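You operate a simulated robot arm through the tools that you are given. There is no shell and no other tool. Be economical: measure what you need, move in short steps, check, and stop when the job is done.

You are at the controls of a simulated robot arm. One attempt, no reset.

JOB
Wipe the magnetic plug clean on the felt block and refit it.
Fine: its clip ends shut.

The check looks at the end state, three seconds after you hand in, the way a careful person would. Anything else that was tipped, shoved, dropped, spilled or broken makes it a failure.

ROBOT AND FRAMES
A 6-joint arm with a two-finger gripper on a trunk, on a base that drives. Base frame: it is fixed to the floor where the robot stands at the start and does not move with it; the origin is under the middle of the robot, x ahead of it, y to its left, z up; the surface under the hand at the start is at about z = 720. Units: mm, rad, N and s.
With the tool pointing down near the work surface it reaches from about 300 to 740 mm from the robot's upright axis, wherever it stands. Its first joint turns from -2.897 to 2.897 rad. Places, roughly: felt block [600, -100, 700]; magnetic plug (4x4x9 cm) [400, 0, 500]; plug clip [400, 0, 500]; self-sealing plug seat [400, 0, 500]. Payload 1.57 kg.
The TCP is the grasp point between the finger pads, 21 mm short of the fingertips. In the tool frame z runs along the fingers and y along their closing line. The gripper opens to 70 mm. The gripper's body begins 50 mm behind the TCP.
Orientation is that of the tool frame in the base frame, as a unit quaternion [x, y, z, w]. With the fingers straight down and closing along the base's y, the tool's x points along the base's -x, its y along +y and its z along -z.

CONTROLS
- The arm moves only by the tool move_arm. Its argument "rows" is one flat list of numbers, 7 for each row, row after row: the turn, a rotation vector about the tool's x, y, z in degrees, then the shift along the tool's x, y, z in mm, then the closure in counts, from 0 (fully open) to 255 (shut). In form: [rx, ry, rz, tx, ty, tz, grip, rx, ry, rz, tx, ty, tz, grip, ...]. A call has 1 to 12 rows; each row is the pose to reach, as a shift and turn from the pose commanded when the call began, along the tool's axes at that moment. Each row takes 0.2 s and may step no farther than 50 mm and 0.15 rad from the row before; otherwise, or with a gripper value out of range, the whole call is refused. Where a pose cannot be reached the arm comes as near as it can. A force on the tool above 60 N (or 10 N above the force at the start of the call, whichever is more), or a blocked arm, ends the call early, and 0.2 s more pass. Each finger halts on what it meets, pressing with about 30 N; the grip force reading is that of the motor and also rises with nothing between the fingers. The clock runs only during rows and for 0.2 s after the last one: add rows that repeat a pose to give the fingers time. It gives the time, the measured TCP pose, the force on the tool (base axes), the opening and the grip force at its end, in the units of the frame above (readings bear some noise), with the torque about the TCP (base axes, N m) and any sound that the robot's microphone picked up.
- Cameras (640 x 400 px; columns grow to the right, rows downward): "scene" is now at [14, 138.3, 1477.1]; the picture's right is [-0.22, -0.98, 0.00], its down [-0.79, 0.18, -0.59] and it looks along [0.58, -0.13, -0.81] (base axes); focal length 259 px, centre (320, 200). "wrist" rides on the gripper at [79, 4, -81] in the tool frame; the picture's right is [-0.05, 1.00, 0.00], its down [-0.67, -0.04, -0.74] and it looks along [-0.74, -0.04, 0.67] (tool axes); focal length 256 px, centre (320, 200). There is no depth. A picture from a camera that has moved, and an enlarged one, comes with that camera's place and axes in the base frame and with its lens.
- get_image(camera): a new picture of that camera. The clock stands still meanwhile.
- base_move(legs): drives the robot by 1 to 6 legs, each [ahead, left, turn to the left] in mm, mm and rad, along the robot's own axes; the way and the turn of a leg run together, so that a leg with both is an arc; at most 1500 mm and 3.142 rad a leg. The arm and the cameras ride along, it lands a little off, and it stops where it bumps. It gives what a move gives.
- turn_head(pan, tilt): turns the head with the scene camera to pan (to the left, within 2.705 rad either way) and tilt (down, from -0.506 to 1.204), counted from straight ahead of the robot. It gives what a move gives.
- zoom(camera, box): a new picture of the part [left, top, right, bottom] of that camera's present view, enlarged. The clock stands still meanwhile.
- hand_in(): hands the job in; it is judged then, once.

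Work in short steps. Places have to be worked out from the pictures, the camera data and where the tool is seen: move nearer, look again, correct. Check each grasp and each placing, and mend what went wrong. You have 120 turns and 82 pictures in all, those below and enlarged ones among them. Open the gripper and draw the arm clear of the work before you hand the job in, unless the task says otherwise; then end with one line.

The tools are called after "Emit:" as name(argument=value, ...) on one line, values as JSON. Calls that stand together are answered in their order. move_arm: Moves the arm, as the interface text tells. Its arguments: {"type":"object","properties":{"rows":{"type":"array","items":{"type":"number"}}},"required":["rows"]} The other tools are called the same way: base_move (legs) drives the base; turn_head (pan, tilt) turns the head that bears the scene camera; get_image (camera) takes a picture; zoom (camera, box) takes an enlarged picture of a part of a camera's view; hand_in () hands the job in.

At the start:

```text
t: 0.0
tool_pos: [473.2, -51.5, 995.2]
tool_rot: [0.0, 1.0, -0.001, 0.001]
force: [-0.6, -0.7, 0.6]
ft_torque: [0.0, -0.01, 0.0]
gripper_width: 70.0
finger_force: 0.0
robot x, y, heading: [-1.5, 0.7, -0.001]
head pan, tilt: [-0.22, 0.935]
```

scene: 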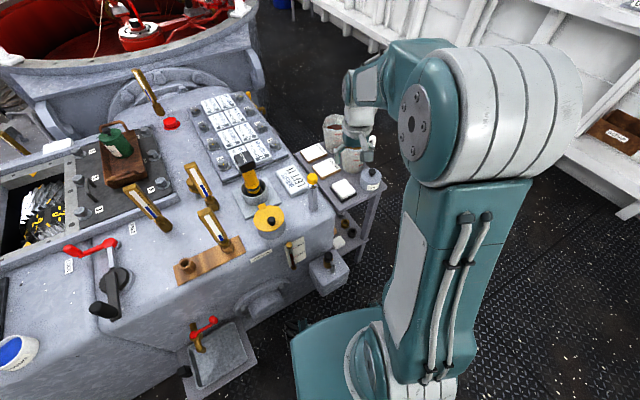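
wrist: 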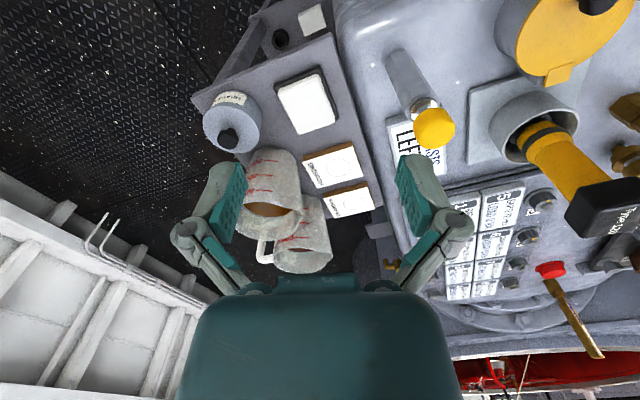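

I start by looking more closely at the work area in the scene view: the machine top and the small side table.

Emit:
zoom(camera="scene", box=[220, 130, 400, 300])

Emit:
zoom(camera="scene", box=[60, 180, 360, 380])

```text
2.35 times, centred on (310, 215) of scene
camera zoom: at [14.0, 138.3, 1477.1], right [-0.22, -0.98, 0.0], down [-0.79, 0.18, -0.59], along [0.58, -0.13, -0.81], focal length 610 px, centre (344, 165)
```

zoom: 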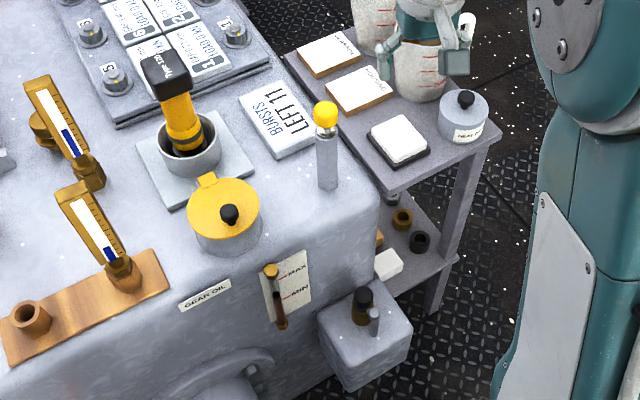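

```text
2.00 times, centred on (210, 280) of scene
camera zoom: at [14.0, 138.3, 1477.1], right [-0.22, -0.98, 0.0], down [-0.79, 0.18, -0.59], along [0.58, -0.13, -0.81], focal length 518 px, centre (540, 40)
```

zoom: 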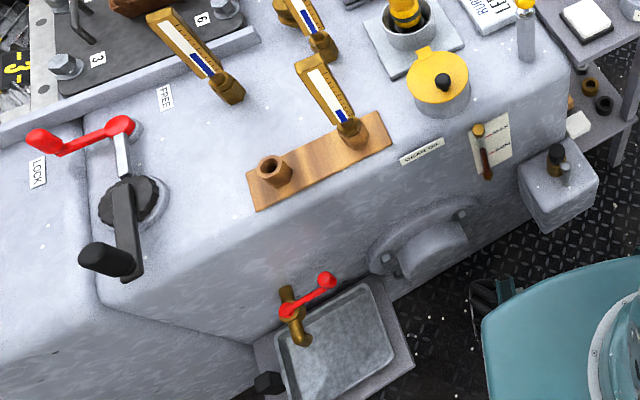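

The small block on the front face near (410, 20, 520) appears to hold the plug, and the white pad on a black base near (600, -85, 700) fits the felt block. I zoom closer on both.

Emit:
zoom(camera="scene", box=[300, 240, 356, 300])

Emit:
zoom(camera="scene", box=[295, 135, 391, 200])

```text
6.67 times, centred on (328, 270) of scene
camera zoom: at [14.0, 138.3, 1477.1], right [-0.22, -0.98, 0.0], down [-0.79, 0.18, -0.59], along [0.58, -0.13, -0.81], focal length 1728 px, centre (267, -267)
```

zoom: 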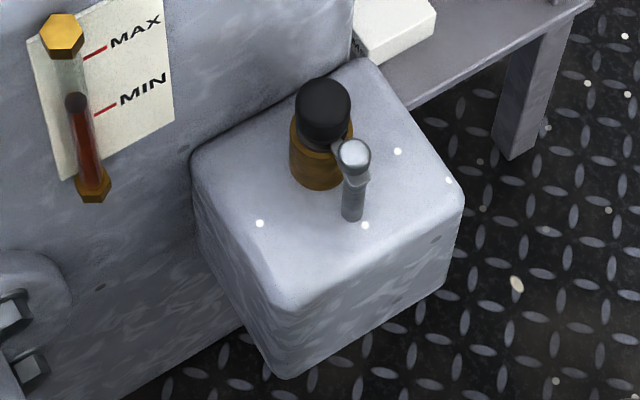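

```text
6.15 times, centred on (343, 168) of scene
camera zoom: at [14.0, 138.3, 1477.1], right [-0.22, -0.98, 0.0], down [-0.79, 0.18, -0.59], along [0.58, -0.13, -0.81], focal length 1595 px, centre (178, 400)
```

zoom: 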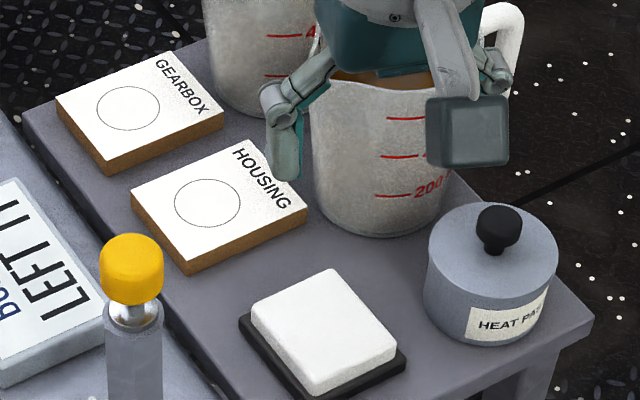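

The plug has a black head on a brass body, and beside it is a grey post with what looks like a swinging clip arm. I retreat and descend in front of the machine so the wrist camera can look at it closely.

Emit:
move_arm(rows=[0, 0, 0, 36, 16, 0, 0, 0, 0, 0, 72, 33, 0, 0, 0, 0, 0, 108, 50, 0, 0, 0, 0, 0, 143, 66, 0, 0, 0, 0, 0, 143, 66, 49, 0, 0, 0, 0, 143, 66, 98, 0, 0, 0, 0, 143, 66, 147, 0, 0, 0, 0, 143, 66, 196, 0, 0, 0, 0, 143, 66, 245, 0])

Emit:
get_image(camera="wrist")

Emit:
get_image(camera="scene")

```text
t: 2.0
tool_pos: [330.8, 14.3, 751.0]
tool_rot: [0.0, 1.0, -0.001, 0.001]
force: [-0.6, 0.6, 0.7]
ft_torque: [0.0, 0.01, 0.04]
gripper_width: 70.1
finger_force: 0.0
robot x, y, heading: [-2.6, -0.6, 0.005]
head pan, tilt: [-0.22, 0.935]
```

```text
75 pictures are left
camera wrist: at [250.3, 19.9, 833.1], right [0.05, 1.0, 0.0], down [0.67, -0.03, 0.75], along [0.74, -0.04, -0.67], focal length 256 px, centre (320, 200)
```

wrist: 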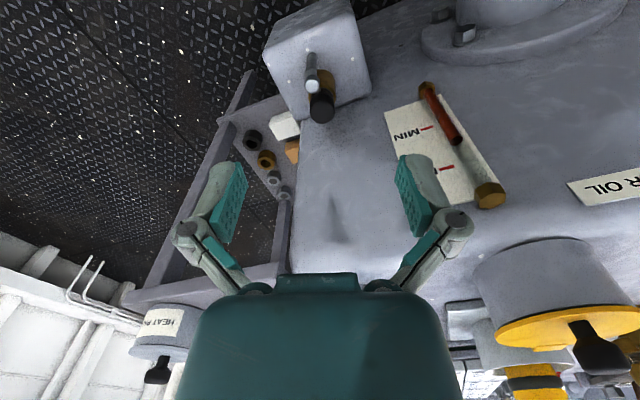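

```text
74 pictures are left
camera scene: at [14.0, 138.8, 1477.0], right [-0.22, -0.98, 0.0], down [-0.79, 0.17, -0.59], along [0.58, -0.13, -0.81], focal length 259 px, centre (320, 200)
```

scene: 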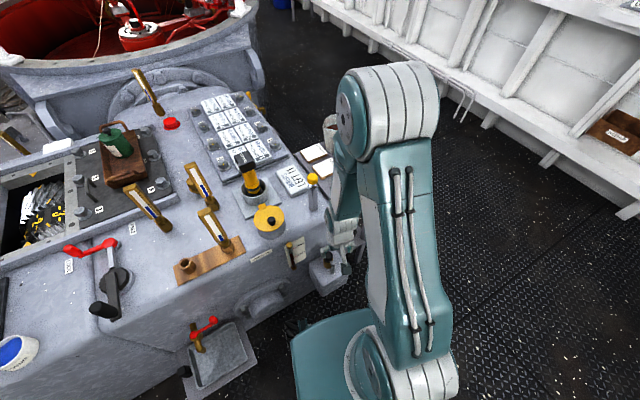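

I enlarge the wrist view around the plug and clip.

Emit:
zoom(camera="wrist", box=[250, 0, 400, 150])

```text
2.67 times, centred on (325, 75) of wrist
camera zoom: at [250.3, 19.9, 833.1], right [0.05, 1.0, 0.0], down [0.67, -0.03, 0.75], along [0.74, -0.04, -0.67], focal length 683 px, centre (307, 533)
```

zoom: 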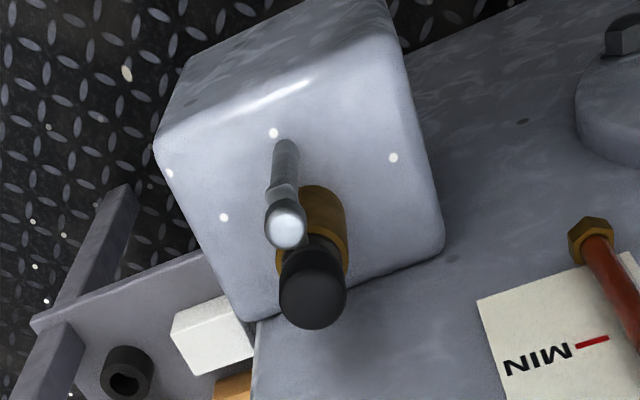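

I need the clip's side profile, so I lower the camera further in front of the block.

Emit:
move_arm(rows=[0, 0, 0, 10, 0, 45, 0, 0, 0, 0, 20, 0, 90, 0, 0, 0, 0, 20, 0, 120, 0])

Emit:
get_image(camera="wrist")

Emit:
zoom(camera="wrist", box=[250, 0, 400, 150])

```text
t: 2.8
tool_pos: [307.9, 13.2, 631.4]
tool_rot: [0.0, 1.0, -0.001, 0.001]
force: [-0.3, 0.5, -0.3]
ft_torque: [0.02, 0.01, 0.05]
gripper_width: 70.1
finger_force: 0.1
robot x, y, heading: [-2.8, -0.3, -0.0]
head pan, tilt: [-0.22, 0.935]
```

```text
72 pictures are left
camera wrist: at [228.4, 18.0, 712.8], right [0.05, 1.0, 0.0], down [0.67, -0.03, 0.75], along [0.74, -0.04, -0.67], focal length 256 px, centre (320, 200)
```

wrist: 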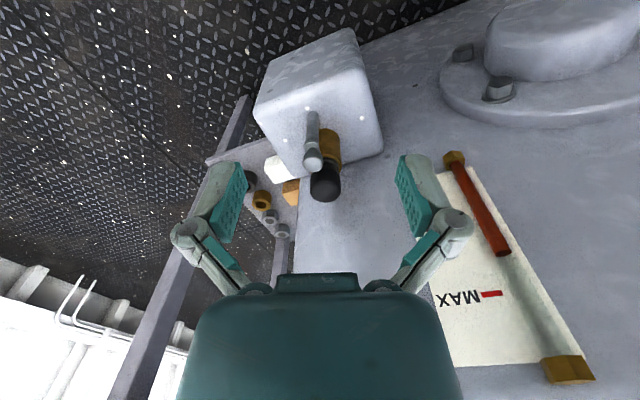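

```text
2.67 times, centred on (325, 75) of wrist
camera zoom: at [228.4, 18.0, 712.8], right [0.05, 1.0, 0.0], down [0.67, -0.03, 0.75], along [0.74, -0.04, -0.67], focal length 683 px, centre (307, 533)
```

zoom: 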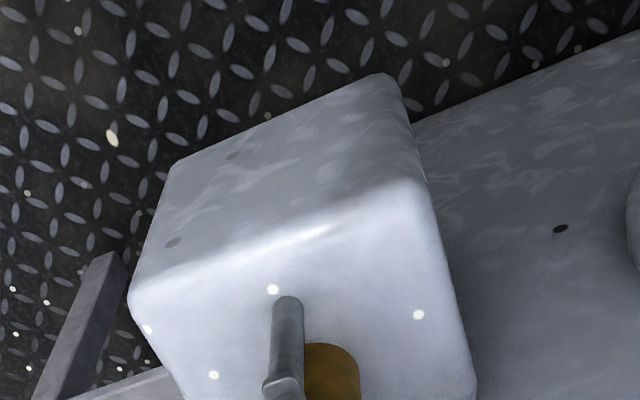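

Emit:
zoom(camera="wrist", box=[260, 90, 390, 220])

```text
3.08 times, centred on (325, 155) of wrist
camera zoom: at [228.4, 18.0, 712.8], right [0.05, 1.0, 0.0], down [0.67, -0.03, 0.75], along [0.74, -0.04, -0.67], focal length 788 px, centre (305, 338)
```

zoom: 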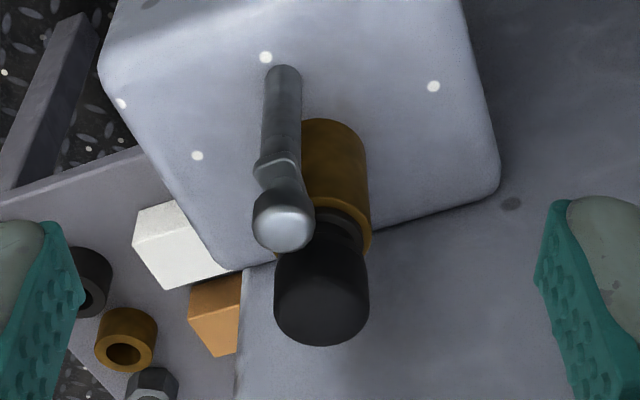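

The head centre is near (403, 13, 540), about 30 mm wide, and the clip knob is near (388, 2, 517). I swing the camera to the right side to see the clip in profile.

Emit:
move_arm(rows=[0, 0, -8.5, 0, -30, 0, 0, 0, 0, -17, 0, -60, 0, 0, 0, 0, -25.5, 0, -83, 0, 0, 0, 0, -34, -15, -83, 0, 0, 0, 0, -42.5, -30, -83, 0, 0, 0, 0, -51, -45, -83, 0, 0, 0, 0, -59.5, -62, -83, 20, 0])

Emit:
get_image(camera="wrist")

```text
t: 4.4
tool_pos: [372.9, -70.1, 611.8]
tool_rot: [-0.498, 0.867, -0.001, -0.001]
force: [0.1, -0.3, 0.1]
ft_torque: [0.02, -0.04, 0.0]
gripper_width: 69.7
finger_force: 0.1
robot x, y, heading: [1.1, -1.0, -0.003]
head pan, tilt: [-0.22, 0.935]
```

```text
69 pictures are left
camera wrist: at [327.6, -135.2, 693.9], right [-0.83, 0.55, 0.0], down [0.37, 0.56, 0.74], along [0.41, 0.62, -0.67], focal length 256 px, centre (320, 200)
```

wrist: 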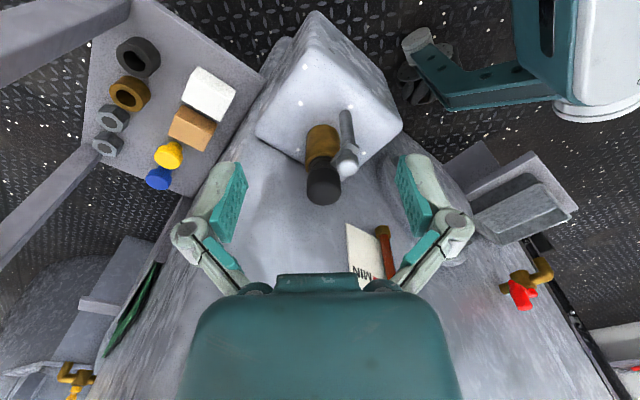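

Emit:
zoom(camera="wrist", box=[280, 90, 390, 210])

```text
3.33 times, centred on (335, 150) of wrist
camera zoom: at [327.6, -135.2, 693.9], right [-0.83, 0.55, 0.0], down [0.37, 0.56, 0.74], along [0.41, 0.62, -0.67], focal length 853 px, centre (270, 367)
```

zoom: 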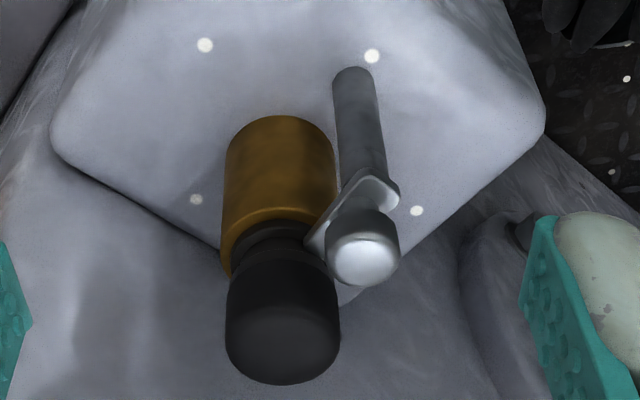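

The clip is a plate pivoting under the knob on the post, with its nose tucked over the plug's neck. I pitch the camera to a flatter side view to get the heights.

Emit:
move_arm(rows=[0, -8.3, 0, 0, 0, 10, 0, 0, -16.6, 0, 0, 0, 20, 0, 0, -25, 0, 0, 0, 30, 0])

Emit:
zoom(camera="wrist", box=[240, 50, 420, 180])

```text
t: 5.2
tool_pos: [371.8, -68.9, 580.6]
tool_rot: [-0.484, 0.847, 0.108, 0.188]
force: [0.4, 0.0, 0.7]
ft_torque: [0.06, 0.02, 0.02]
gripper_width: 69.9
finger_force: 0.1
out of reach, approached as far as the arm can: row 1
robot x, y, heading: [-1.9, -0.8, -0.0]
head pan, tilt: [-0.22, 0.935]
```

```text
3.08 times, centred on (330, 115) of wrist
camera zoom: at [313.0, -157.6, 621.3], right [-0.84, 0.55, 0.02], down [0.18, 0.23, 0.96], along [0.52, 0.8, -0.29], focal length 788 px, centre (289, 462)
```

zoom: 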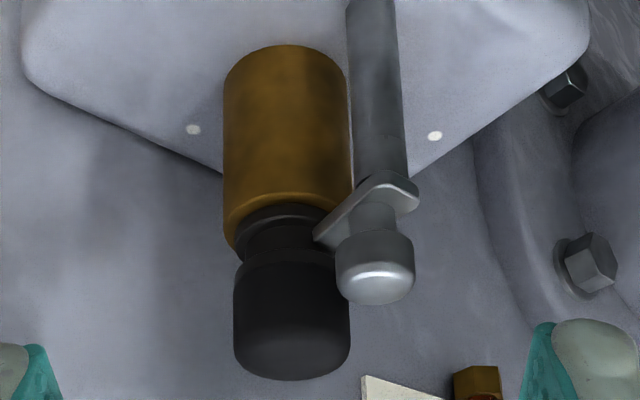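

Intersecting the three views puts the head at about (421, 12, 518) with radius 16, the knob at about (389, 2, 517) with radius 10, and the wall turned about 17°. My plan is to grip the knob and twist the clip off the neck, so first I level the tool and rise a little.

Emit:
move_arm(rows=[0, 8.3, 0, -6, 0, -14, 0, 0, 16.6, 0, -12, 0, -27, 0, 0, 25, 0, -17, 0, -36, 0])

```text
t: 6.0
tool_pos: [370.9, -69.0, 617.7]
tool_rot: [-0.497, 0.868, 0.003, 0.011]
force: [1.1, 0.8, 0.4]
ft_torque: [0.0, 0.03, 0.03]
gripper_width: 70.0
finger_force: 0.0
robot x, y, heading: [1.3, -0.0, -0.003]
head pan, tilt: [-0.22, 0.935]
```

Next I go above the knob with closing yaw about 50°, at TCP z≈575.

Emit:
move_arm(rows=[0, 0, 5, -35, 10, 0, 0, 0, 0, 9.6, -70.3, 20.4, 0, 0, 0, 0, 9.6, -70.3, 20.4, 43, 0, 0, 0, 9.6, -70.3, 20.4, 43, 0])

Emit:
get_image(camera="wrist")

Emit:
zoom(camera="wrist", box=[220, 80, 420, 220])

```text
t: 7.0
tool_pos: [388.6, 2.8, 575.4]
tool_rot: [-0.421, 0.907, 0.001, 0.0]
force: [0.0, -0.2, 0.1]
ft_torque: [-0.02, -0.01, -0.02]
gripper_width: 70.1
finger_force: 0.1
robot x, y, heading: [0.5, 2.8, 0.004]
head pan, tilt: [-0.22, 0.935]
```

```text
66 pictures are left
camera wrist: at [333.0, -54.3, 658.3], right [-0.73, 0.68, 0.0], down [0.46, 0.49, 0.74], along [0.51, 0.54, -0.67], focal length 256 px, centre (320, 200)
```

wrist: 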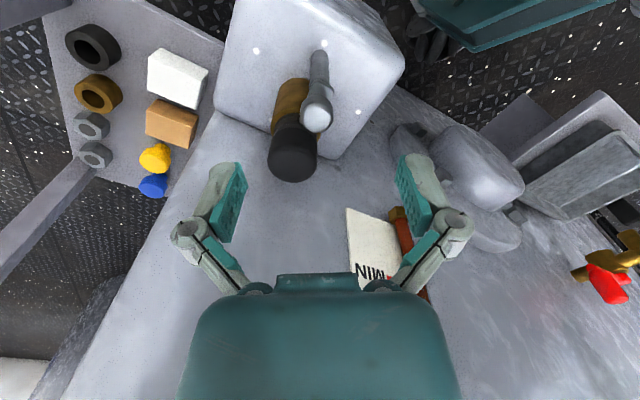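

```text
2.86 times, centred on (320, 150) of wrist
camera zoom: at [333.0, -54.3, 658.3], right [-0.73, 0.68, 0.0], down [0.46, 0.49, 0.74], along [0.51, 0.54, -0.67], focal length 731 px, centre (320, 343)
```

zoom: 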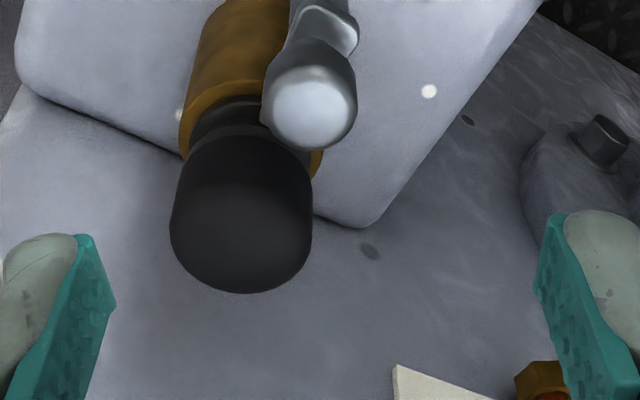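

The knob's top centre works out at (389, 2.7), right under the TCP, and the opened fingers should clear the head. I descend to z≈524 and close on the knob.

Emit:
move_arm(rows=[0, 0, 0, 0, 0, 25, 0, 0, 0, 0, 0, 0, 51, 0, 0, 0, 0, 0, 0, 51, 0, 0, 0, 0, 0, 0, 51, 130, 0, 0, 0, 0, 0, 51, 190, 0, 0, 0, 0, 0, 51, 230, 0, 0, 0, 0, 0, 51, 230])

Emit:
get_image(camera="wrist")

```text
t: 8.6
tool_pos: [389.5, 1.7, 524.0]
tool_rot: [-0.421, 0.907, -0.002, 0.001]
force: [12.0, -4.5, -0.5]
ft_torque: [-0.17, -0.11, 0.04]
gripper_width: 19.1
finger_force: 32.1
robot x, y, heading: [-0.8, 0.9, -0.004]
head pan, tilt: [-0.22, 0.935]
```

```text
64 pictures are left
camera wrist: at [334.1, -55.5, 606.4], right [-0.73, 0.68, 0.0], down [0.45, 0.49, 0.75], along [0.51, 0.54, -0.67], focal length 256 px, centre (320, 200)
```

wrist: 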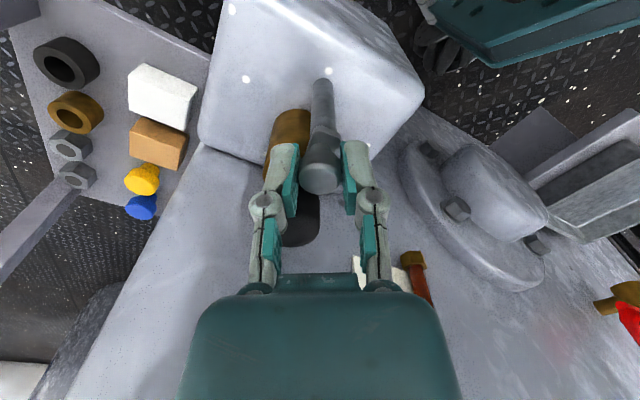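

Knob gripped at 19 mm. Small trial twist clockwise (seen from above) while watching torque.

Emit:
move_arm(rows=[0, 0, 8, 0, 0, 0, 230, 0, 0, 16, 0, 0, 0, 230])

Emit:
zoom(camera="wrist", box=[240, 80, 400, 220])

```text
t: 9.2
tool_pos: [389.1, 0.6, 526.2]
tool_rot: [-0.291, 0.957, 0.0, 0.001]
force: [11.5, -5.8, -5.1]
ft_torque: [0.0, -0.27, 0.17]
gripper_width: 19.5
finger_force: 32.1
robot x, y, heading: [-2.1, -0.2, -0.0]
head pan, tilt: [-0.22, 0.935]
```

```text
2.86 times, centred on (320, 150) of wrist
camera zoom: at [319.7, -38.8, 606.9], right [-0.51, 0.86, 0.0], down [0.57, 0.34, 0.74], along [0.64, 0.38, -0.67], focal length 731 px, centre (320, 343)
```

zoom: 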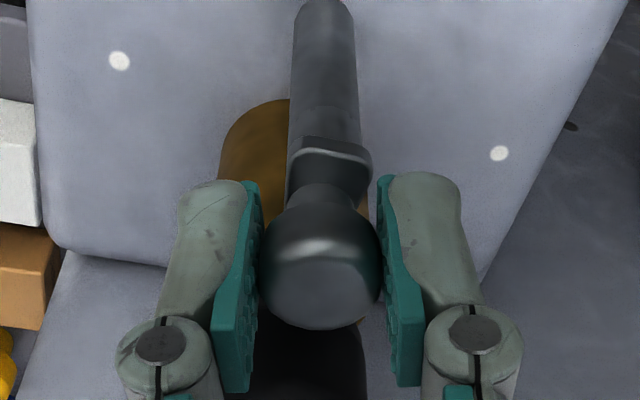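

The hand has turned 16° with little torque. I continue the twist and check whether the plate follows.

Emit:
move_arm(rows=[0, 0, 8, 0, 0, 0, 230, 0, 0, 16, 0, 0, 0, 230, 0, 0, 24, 0, 0, 0, 230])

Emit:
zoom(camera="wrist", box=[240, 80, 400, 220])

```text
t: 10.0
tool_pos: [389.4, 2.4, 524.2]
tool_rot: [-0.085, 0.996, -0.001, -0.001]
force: [6.5, -13.8, 1.6]
ft_torque: [-0.14, -0.1, 0.19]
gripper_width: 19.4
finger_force: 31.8
robot x, y, heading: [4.2, 2.3, 0.003]
head pan, tilt: [-0.22, 0.935]
```

```text
2.86 times, centred on (320, 150) of wrist
camera zoom: at [308.7, -7.2, 607.6], right [-0.12, 0.99, 0.0], down [0.66, 0.08, 0.74], along [0.74, 0.09, -0.67], focal length 731 px, centre (320, 343)
```

zoom: 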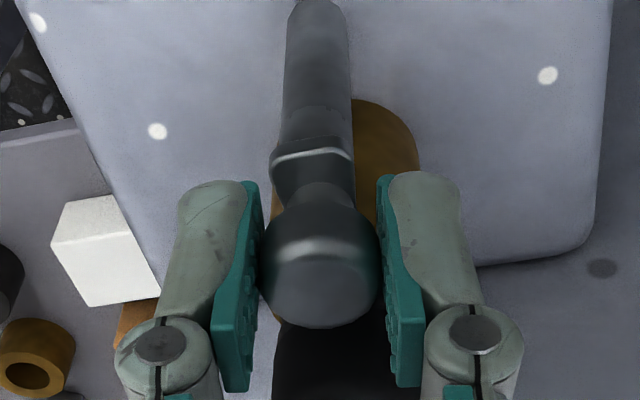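

The plate's tail direction stayed fixed in space, so the grip slipped and the clip didn't turn. It may have a stop on that side, so I twist the other way from here.

Emit:
move_arm(rows=[0, 0, -8, 0, 0, 0, 250, 0, 0, -16, 0, 0, 0, 250, 0, 0, -24, 0, 0, 0, 250, 0, 0, -32, 0, 0, 0, 250, 0, 0, -40, 0, 0, 0, 250, 0, 0, -48, 0, 0, 0, 250])

Emit:
zoom(camera="wrist", box=[240, 80, 400, 220])

```text
t: 11.4
tool_pos: [387.8, 2.1, 525.5]
tool_rot: [-0.486, 0.874, 0.0, -0.002]
force: [-10.1, 2.8, 13.6]
ft_torque: [0.77, -0.34, 0.0]
gripper_width: 19.1
finger_force: 32.1
robot x, y, heading: [-3.3, -2.0, 0.004]
head pan, tilt: [-0.22, 0.935]
```

```text
2.86 times, centred on (320, 150) of wrist
camera zoom: at [341.0, -61.5, 607.3], right [-0.82, 0.57, 0.0], down [0.39, 0.55, 0.74], along [0.42, 0.61, -0.67], focal length 731 px, centre (320, 343)
```

zoom: 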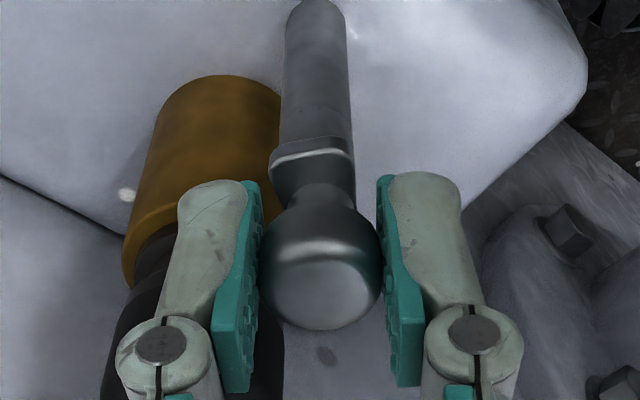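

Counter-clockwise works: the plate turned with the hand, about 48° so far. I loosen slightly, turn the hand back and look at the clip before a second bite.

Emit:
move_arm(rows=[0, 0, 0, 0, 0, 0, 160, 0, 0, 0, 0, 0, 0, 160, 0, 0, 8, 0, 0, 0, 155, 0, 0, 16, 0, 0, 0, 150, 0, 0, 24, 0, 0, 0, 140, 0, 0, 32, 0, 0, 0, 120, 0, 0, 40, 0, 0, 0, 100, 0, 0, 40, 0, 0, -45, 60])

Emit:
zoom(camera="wrist", box=[240, 60, 400, 200])

```text
t: 13.2
tool_pos: [388.4, 5.0, 570.4]
tool_rot: [-0.155, 0.988, -0.001, -0.001]
force: [-0.1, 0.0, 0.1]
ft_torque: [-0.02, 0.0, 0.01]
gripper_width: 53.5
finger_force: 0.0
robot x, y, heading: [2.7, -2.6, 0.004]
head pan, tilt: [-0.22, 0.935]
```

```text
2.86 times, centred on (320, 130) of wrist
camera zoom: at [310.4, -15.3, 652.3], right [-0.25, 0.97, 0.0], down [0.65, 0.17, 0.74], along [0.72, 0.19, -0.67], focal length 731 px, centre (320, 400)
```

zoom: 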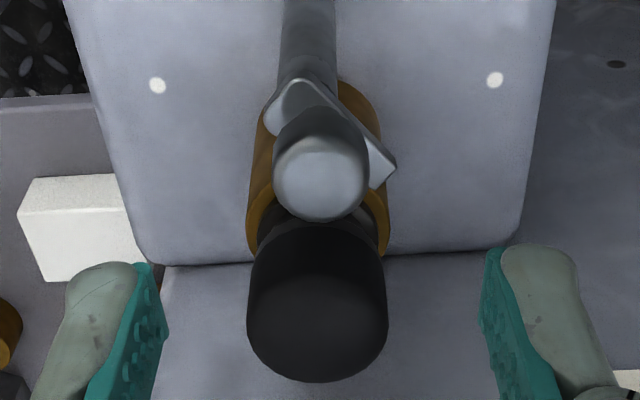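

The clip is about 50° open, with the nose still near the rim. I take a second bite for another ~50°.

Emit:
move_arm(rows=[0, 0, 8, 0, 0, 0, 60, 0, 0, 16, 0, 0, 20, 60, 0, 0, 16, 0, 0, 46, 60, 0, 0, 16, 0, 0, 46, 150, 0, 0, 16, 0, 0, 46, 250, 0, 0, 16, 0, 0, 46, 250])

Emit:
move_arm(rows=[0, 0, -8, 0, 0, 0, 250, 0, 0, -16, 0, 0, 0, 250, 0, 0, -24, 0, 0, 0, 250, 0, 0, -32, 0, 0, 0, 250, 0, 0, -40, 0, 0, 0, 250, 0, 0, -48, 0, 0, 0, 250])

Emit:
zoom(camera="wrist", box=[240, 60, 400, 200])

```text
t: 14.6
tool_pos: [390.6, 5.4, 525.1]
tool_rot: [-0.017, 1.0, 0.001, 0.0]
force: [-1.6, 11.9, 2.7]
ft_torque: [0.17, -0.27, -0.04]
gripper_width: 19.1
finger_force: 31.7
robot x, y, heading: [-5.0, 1.2, -0.0]
head pan, tilt: [-0.22, 0.935]
```

```text
t: 16.0
tool_pos: [387.9, 2.4, 525.6]
tool_rot: [-0.422, 0.906, 0.0, -0.003]
force: [-24.7, 26.4, 2.6]
ft_torque: [0.51, 0.18, -0.05]
gripper_width: 25.7
finger_force: 18.1
robot x, y, heading: [-0.4, -3.8, 0.001]
head pan, tilt: [-0.22, 0.935]
```

```text
2.86 times, centred on (320, 130) of wrist
camera zoom: at [332.6, -55.2, 607.2], right [-0.73, 0.68, 0.0], down [0.46, 0.49, 0.74], along [0.5, 0.54, -0.67], focal length 731 px, centre (320, 400)
```

zoom: 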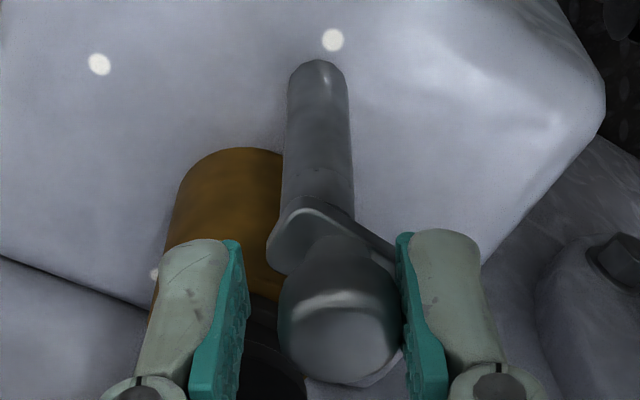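

Opening shows 25.7 mm and there's a side force, so the left finger is probably against the plug head. I ease off, turn back and rise to look.

Emit:
move_arm(rows=[0, 0, 8, 0, 0, 0, 160, 0, 0, 16, 0, 0, 0, 150, 0, 0, 24, 0, 0, 0, 140, 0, 0, 32, 0, 0, 0, 120, 0, 0, 32, 0, 0, 0, 80, 0, 0, 32, 0, 0, -45, 60])

Emit:
zoom(camera="wrist", box=[240, 60, 400, 200])

```text
t: 17.4
tool_pos: [390.0, -0.2, 569.2]
tool_rot: [-0.155, 0.988, -0.001, 0.0]
force: [-1.0, 0.4, -0.9]
ft_torque: [0.01, 0.01, 0.02]
gripper_width: 53.5
finger_force: 0.1
robot x, y, heading: [1.9, -0.9, 0.003]
head pan, tilt: [-0.22, 0.935]
```

```text
2.86 times, centred on (320, 130) of wrist
camera zoom: at [311.7, -18.8, 651.1], right [-0.26, 0.97, 0.0], down [0.65, 0.17, 0.74], along [0.72, 0.19, -0.67], focal length 731 px, centre (320, 400)
```

zoom: 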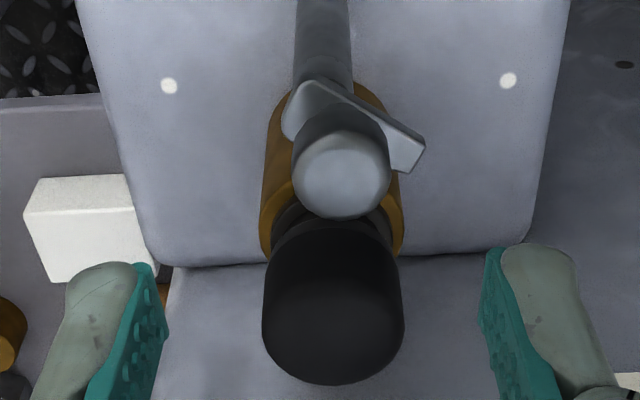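

The clip is now roughly 60° open. The knob sits about 4.5 mm to the hand's +y, so I recentre and take one more bite from a more clockwise yaw that keeps clear of the head.

Emit:
move_arm(rows=[0, 0, 8, 1, 2, 0, 60, 0, 0, 16, 2, 4.5, 0, 60, 0, 0, 24, 2, 4.5, 0, 60, 0, 0, 32, 2, 4.5, 0, 60, 0, 0, 32, 2, 4.5, 25, 60, 0, 0, 32, 2, 4.5, 45, 60, 0, 0, 32, 2, 4.5, 45, 150, 0, 0, 32, 2, 4.5, 45, 250, 0, 0, 32, 2, 4.5, 45, 250])

Emit:
zoom(camera="wrist", box=[240, 60, 400, 200])

```text
t: 19.4
tool_pos: [386.8, 4.3, 525.3]
tool_rot: [0.123, 0.992, -0.001, 0.001]
force: [-2.5, -8.6, 2.7]
ft_torque: [-0.19, -0.24, -0.01]
gripper_width: 19.3
finger_force: 32.1
robot x, y, heading: [0.4, 6.7, -0.004]
head pan, tilt: [-0.22, 0.935]
```

```text
2.86 times, centred on (320, 130) of wrist
camera zoom: at [308.7, 29.0, 606.5], right [0.3, 0.96, 0.0], down [0.64, -0.2, 0.74], along [0.71, -0.22, -0.67], focal length 731 px, centre (320, 400)
```

zoom: 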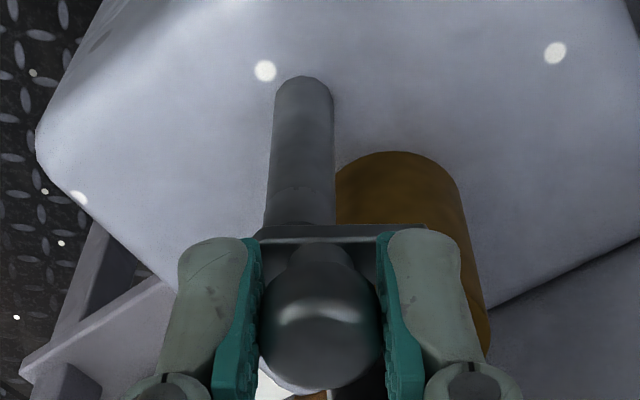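

Good grip at 19.3 mm, and the plate is aligned with the closing axis. I twist 36° counter-clockwise.

Emit:
move_arm(rows=[0, 0, -8, 0, 0, 0, 250, 0, 0, -16, 0, 0, 0, 250, 0, 0, -24, 0, 0, 0, 250, 0, 0, -32, 0, 0, 0, 250, 0, 0, -38, 0, 0, 0, 250])

Emit:
zoom(camera="wrist", box=[240, 60, 400, 200])

```text
t: 20.6
tool_pos: [386.2, 3.4, 522.8]
tool_rot: [-0.208, 0.978, 0.001, -0.001]
force: [-8.5, -21.1, -15.0]
ft_torque: [-0.23, 0.04, -0.03]
gripper_width: 19.4
finger_force: 31.7
robot x, y, heading: [-1.1, 0.7, 0.001]
head pan, tilt: [-0.22, 0.935]
```

```text
2.86 times, centred on (320, 130) of wrist
camera zoom: at [310.9, -23.2, 605.9], right [-0.36, 0.93, 0.0], down [0.62, 0.24, 0.74], along [0.69, 0.27, -0.67], focal length 731 px, centre (320, 400)
```

zoom: 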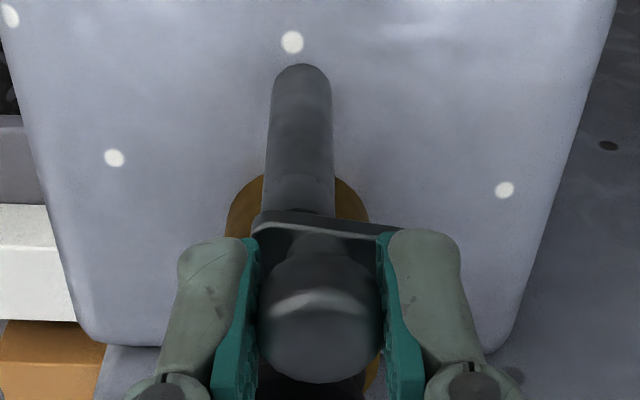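

The plate now points nearly along the wall, about 90° open. I release and rise straight up.

Emit:
move_arm(rows=[0, 0, 0, 0, 0, 0, 150, 0, 0, 0, 0, 0, 0, 60, 0, 0, 0, 0, 0, -30, 0, 0, 0, 0, 0, 0, -60, 0, 0, 0, 0, 0, 0, -60, 0])

Emit:
get_image(camera="wrist")

Emit:
zoom(camera="wrist", box=[240, 60, 400, 200])

```text
t: 21.8
tool_pos: [385.8, 6.6, 585.0]
tool_rot: [-0.208, 0.978, -0.001, 0.0]
force: [-0.4, 0.1, 0.3]
ft_torque: [-0.02, -0.01, 0.01]
gripper_width: 70.0
finger_force: 0.1
robot x, y, heading: [0.9, -0.7, 0.001]
head pan, tilt: [-0.22, 0.935]
```

```text
55 pictures are left
camera wrist: at [310.1, -21.1, 666.2], right [-0.36, 0.93, 0.0], down [0.62, 0.24, 0.74], along [0.7, 0.26, -0.67], focal length 256 px, centre (320, 200)
```

wrist: 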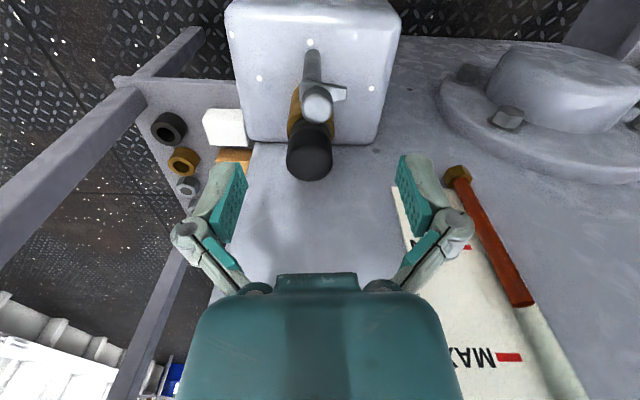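

```text
2.86 times, centred on (320, 130) of wrist
camera zoom: at [310.1, -21.1, 666.2], right [-0.36, 0.93, 0.0], down [0.62, 0.24, 0.74], along [0.7, 0.26, -0.67], focal length 731 px, centre (320, 400)
```

zoom: 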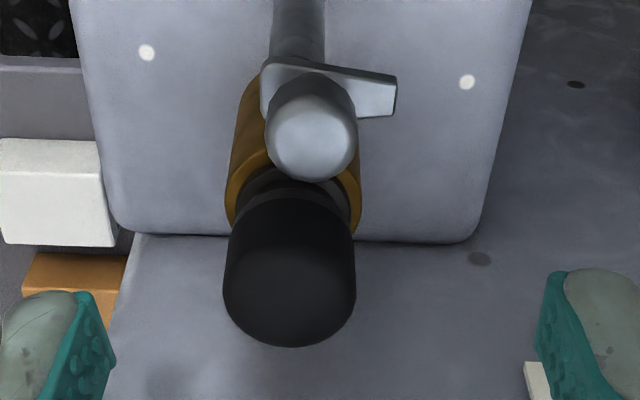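

The clip is fully open, and I put the plug axis at about (419.5, 11.6). I position above it with 15° outward tilt to clear the wall, square to the wall, then check.

Emit:
move_arm(rows=[0.4, -7, 3.5, -16, -4.5, 0, 0, 0.9, -15, 7, -32.8, -9.1, 0, 0, 0.9, -15, 7, -32.8, -9.1, 15, 0, 0.9, -15, 7, -32.8, -9.1, 15, 0])

Emit:
get_image(camera="wrist")

Emit:
get_image(camera="scene")

```text
refused: row 2 steps farther than a row can; nothing moved
```

```text
53 pictures are left
camera wrist: at [310.1, -21.1, 666.2], right [-0.36, 0.93, 0.0], down [0.62, 0.24, 0.74], along [0.7, 0.26, -0.67], focal length 256 px, centre (320, 200)
```

wrist: 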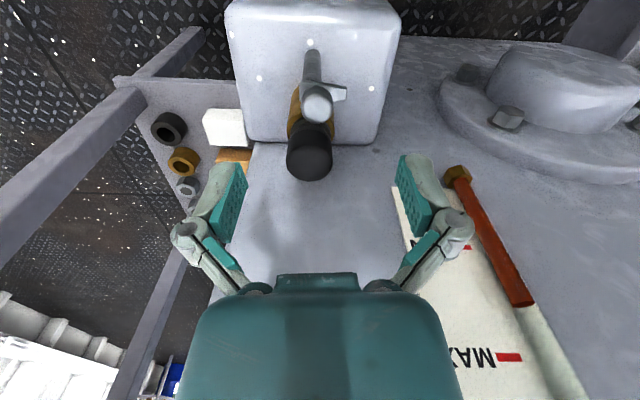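

```text
52 pictures are left
camera scene: at [14.3, 138.7, 1477.1], right [-0.22, -0.98, 0.0], down [-0.79, 0.17, -0.59], along [0.58, -0.13, -0.81], focal length 259 px, centre (320, 200)
```

scene: 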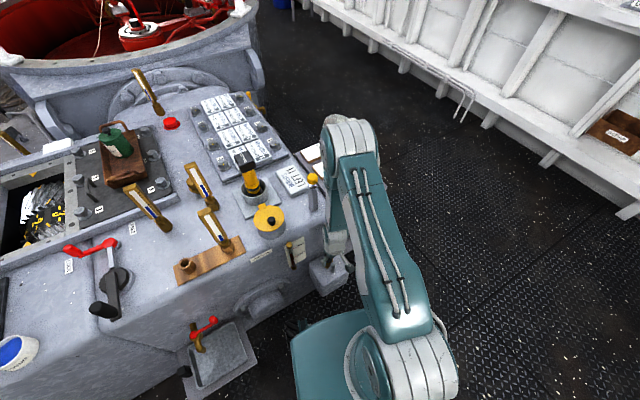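

The turn step was a little too big, so I split it into three rows.

Emit:
move_arm(rows=[0.2, -5, 2.3, -11, -3, 0, 0, 0.5, -10, 4.6, -22, -6, 0, 0, 0.9, -15, 7, -32.8, -9.1, 0, 0, 0.9, -15, 7, -32.8, -9.1, 15, 0, 0.9, -15, 7, -32.8, -9.1, 15, 0])

Emit:
get_image(camera="wrist")

```text
t: 23.0
tool_pos: [421.9, 11.0, 570.1]
tool_rot: [-0.145, 0.981, 0.019, 0.129]
force: [0.0, -0.2, -0.1]
ft_torque: [-0.04, -0.01, -0.04]
gripper_width: 69.7
finger_force: 0.1
robot x, y, heading: [-3.6, -3.9, -0.003]
head pan, tilt: [-0.22, 0.935]
```

```text
51 pictures are left
camera wrist: at [325.5, -12.7, 628.6], right [-0.24, 0.97, 0.01], down [0.44, 0.1, 0.89], along [0.86, 0.22, -0.45], focal length 256 px, centre (320, 200)
```

wrist: 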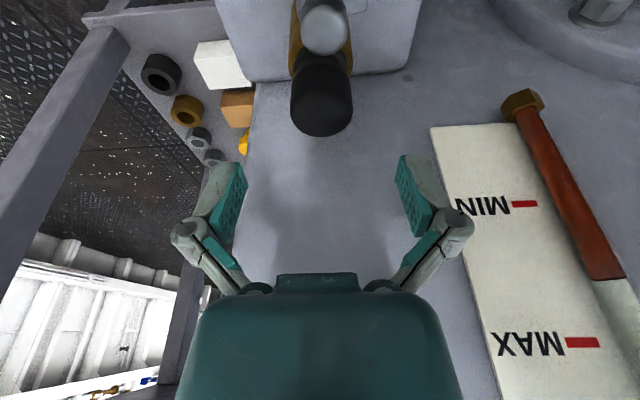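

The head is centred between the fingers. I go straight down 47 mm (along the tilted tool axes) plus 3 mm outward, and close on the head.

Emit:
move_arm(rows=[0, 0, 0, 7.5, 0, 22.3, 0, 0, 0, 0, 15, 0, 44.6, 0, 0, 0, 0, 15, 0, 44.6, 100, 0, 0, 0, 15, 0, 44.6, 220, 0, 0, 0, 15, 0, 44.6, 220, 0, 0, 0, 15, 0, 44.6, 220])

Emit:
get_image(camera="wrist")

```text
t: 24.4
tool_pos: [419.3, 9.1, 524.6]
tool_rot: [-0.146, 0.981, 0.018, 0.129]
force: [-5.6, 5.5, 16.4]
ft_torque: [0.02, 0.05, -0.01]
gripper_width: 31.5
finger_force: 30.2
robot x, y, heading: [0.4, -3.8, -0.0]
head pan, tilt: [-0.22, 0.935]
```

```text
50 pictures are left
camera wrist: at [323.7, -14.1, 582.5], right [-0.24, 0.97, 0.01], down [0.44, 0.1, 0.89], along [0.86, 0.22, -0.45], focal length 256 px, centre (320, 200)
```

wrist: 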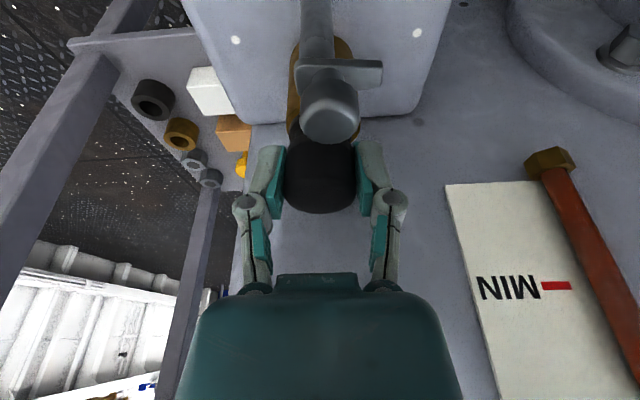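

Head gripped at 31.5 mm. I pull straight up, slowly.

Emit:
move_arm(rows=[0, 0, 0, -1.3, 0, -4.8, 240, 0, 0, 0, -2.6, 0, -9.7, 240, 0, 0, 0, -5.2, 0, -19.3, 240, 0, 0, 0, -7.8, 0, -29, 240])

Emit:
get_image(camera="wrist")

```text
t: 25.4
tool_pos: [417.2, 9.5, 553.0]
tool_rot: [-0.146, 0.981, 0.02, 0.129]
force: [-0.1, 0.4, -1.4]
ft_torque: [0.05, -0.05, 0.02]
gripper_width: 31.5
finger_force: 30.6
robot x, y, heading: [2.4, 3.7, -0.001]
head pan, tilt: [-0.22, 0.935]
```

```text
49 pictures are left
camera wrist: at [322.1, -14.2, 612.0], right [-0.24, 0.97, 0.01], down [0.44, 0.1, 0.89], along [0.86, 0.22, -0.45], focal length 256 px, centre (320, 200)
```

wrist: 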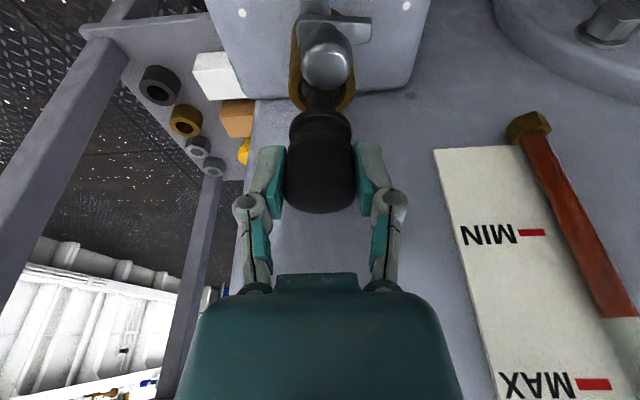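

The plug is sliding out with its slimmer probe visible. I continue straight up another 75 mm.

Emit:
move_arm(rows=[0, 0, 0, -5.2, 0, -19.3, 240, 0, 0, 0, -10.4, 0, -38.6, 240, 0, 0, 0, -15.6, 0, -58, 240, 0, 0, 0, -19.5, 0, -72.5, 240])

Emit:
get_image(camera="wrist")

Emit:
get_image(camera="scene")

```text
t: 26.4
tool_pos: [418.7, 10.6, 626.8]
tool_rot: [-0.146, 0.981, 0.019, 0.129]
force: [0.8, 1.2, -1.4]
ft_torque: [-0.02, -0.02, -0.03]
gripper_width: 31.6
finger_force: 29.6
robot x, y, heading: [1.0, -0.1, 0.002]
head pan, tilt: [-0.22, 0.935]
```

```text
48 pictures are left
camera wrist: at [321.6, -13.5, 686.1], right [-0.24, 0.97, 0.01], down [0.44, 0.1, 0.89], along [0.86, 0.22, -0.45], focal length 256 px, centre (320, 200)
```

wrist: 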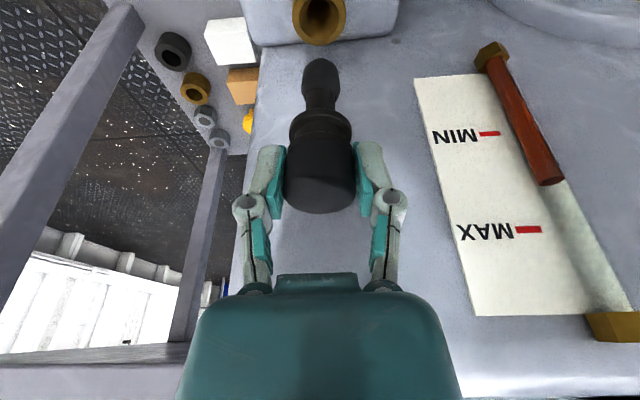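

```text
47 pictures are left
camera scene: at [14.4, 138.6, 1477.1], right [-0.22, -0.98, 0.0], down [-0.79, 0.17, -0.59], along [0.58, -0.13, -0.81], focal length 259 px, centre (320, 200)
```

scene: 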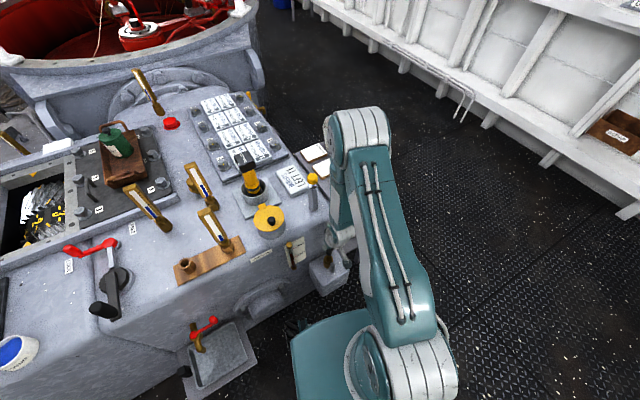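

The plug is out, with its tip about 80 mm below the TCP. I zoom in to see where the dirt is.

Emit:
zoom(camera="wrist", box=[270, 40, 370, 140])

```text
4.00 times, centred on (320, 90) of wrist
camera zoom: at [321.6, -13.5, 686.1], right [-0.24, 0.97, 0.01], down [0.44, 0.1, 0.89], along [0.86, 0.22, -0.45], focal length 1024 px, centre (320, 640)
```

zoom: 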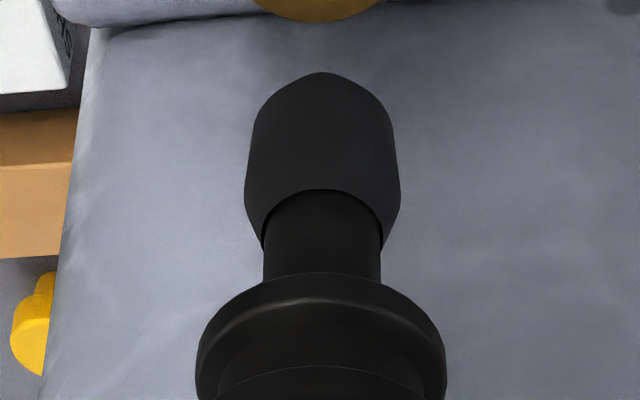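

The tip carries a dark sleeve, presumably the sludge. I raise the plug well clear (TCP z≈890) before travelling to the felt.

Emit:
move_arm(rows=[0, 0, 0, -11.2, 0, -41.8, 240, 0, 0, 0, -22.4, 0, -83.7, 240, 0, 0, 0, -33.6, 0, -125.5, 240, 0, 0, 0, -44.9, 0, -167.3, 240, 0, 0, 0, -56, 0, -209, 240, 0, 0, 0, -67.3, 0, -251, 240])

Emit:
get_image(camera="wrist")

Emit:
get_image(camera="scene")

```text
t: 27.8
tool_pos: [420.5, 18.0, 887.5]
tool_rot: [-0.094, 0.985, 0.05, 0.139]
force: [-1.8, -5.0, -2.0]
ft_torque: [0.2, -0.09, 0.16]
gripper_width: 31.6
finger_force: 30.2
out of reach, approached as far as the arm can: row 6
robot x, y, heading: [-2.3, -0.9, -0.001]
head pan, tilt: [-0.22, 0.935]
```

```text
45 pictures are left
camera wrist: at [322.4, -0.6, 944.1], right [-0.15, 0.98, 0.09], down [0.44, -0.01, 0.9], along [0.89, 0.17, -0.43], focal length 256 px, centre (320, 200)
```

wrist: 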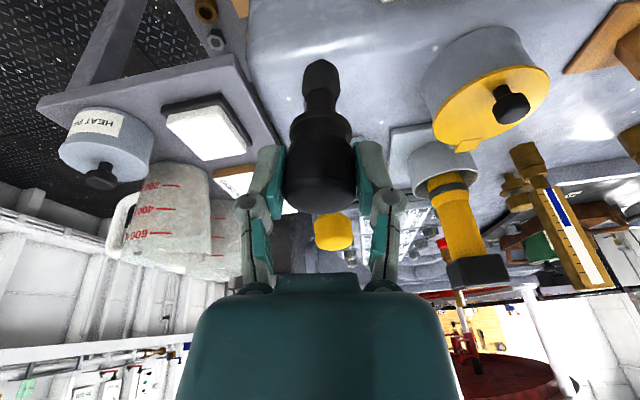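

```text
44 pictures are left
camera scene: at [13.7, 138.7, 1477.1], right [-0.22, -0.98, 0.0], down [-0.79, 0.17, -0.59], along [0.58, -0.13, -0.81], focal length 259 px, centre (320, 200)
```

scene: 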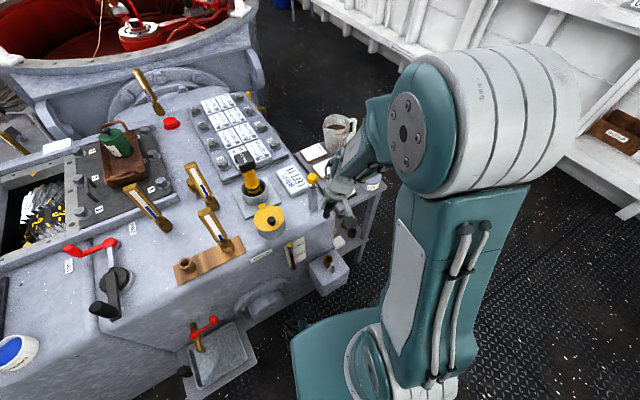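

Orientation drifted a bit at the end, probably a wrist limit close in. From both cameras the felt top is at about (589, -81, 712). I move out above it, keeping the height.

Emit:
move_arm(rows=[0, 0, 0, -25.6, -27.6, 10.4, 240, 0, 0, 0, -51.2, -55.2, 20.8, 240, 0, 0, 0, -76.8, -82.8, 31.2, 240, 0, 0, 0, -102.4, -110.4, 41.6, 240, 0, 0, 0, -128, -138, 52, 240, 0, 0, 0, -128, -138, 52, 240])

Emit:
get_image(camera="wrist")

Emit:
get_image(camera="scene")

```text
t: 29.2
tool_pos: [581.7, -87.7, 863.3]
tool_rot: [-0.146, 0.98, 0.028, 0.135]
force: [-0.7, 0.7, -1.4]
ft_torque: [0.04, 0.03, -0.01]
gripper_width: 31.9
finger_force: 30.0
out of reach, approached as far as the arm can: row 3, 4, 5, 6
robot x, y, heading: [-1.0, -1.2, -0.003]
head pan, tilt: [-0.22, 0.935]
```

```text
43 pictures are left
camera wrist: at [485.7, -112.5, 920.3], right [-0.24, 0.97, 0.03], down [0.43, 0.08, 0.9], along [0.87, 0.23, -0.44], focal length 256 px, centre (320, 200)
```

wrist: 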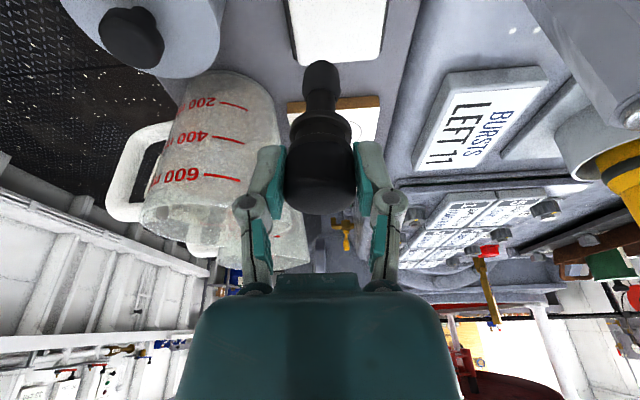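

```text
42 pictures are left
camera scene: at [14.7, 137.8, 1477.1], right [-0.22, -0.98, 0.0], down [-0.79, 0.18, -0.59], along [0.58, -0.13, -0.81], focal length 259 px, centre (320, 200)
```

scene: 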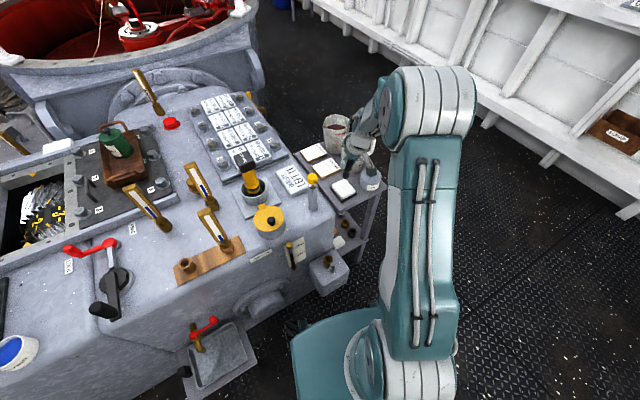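

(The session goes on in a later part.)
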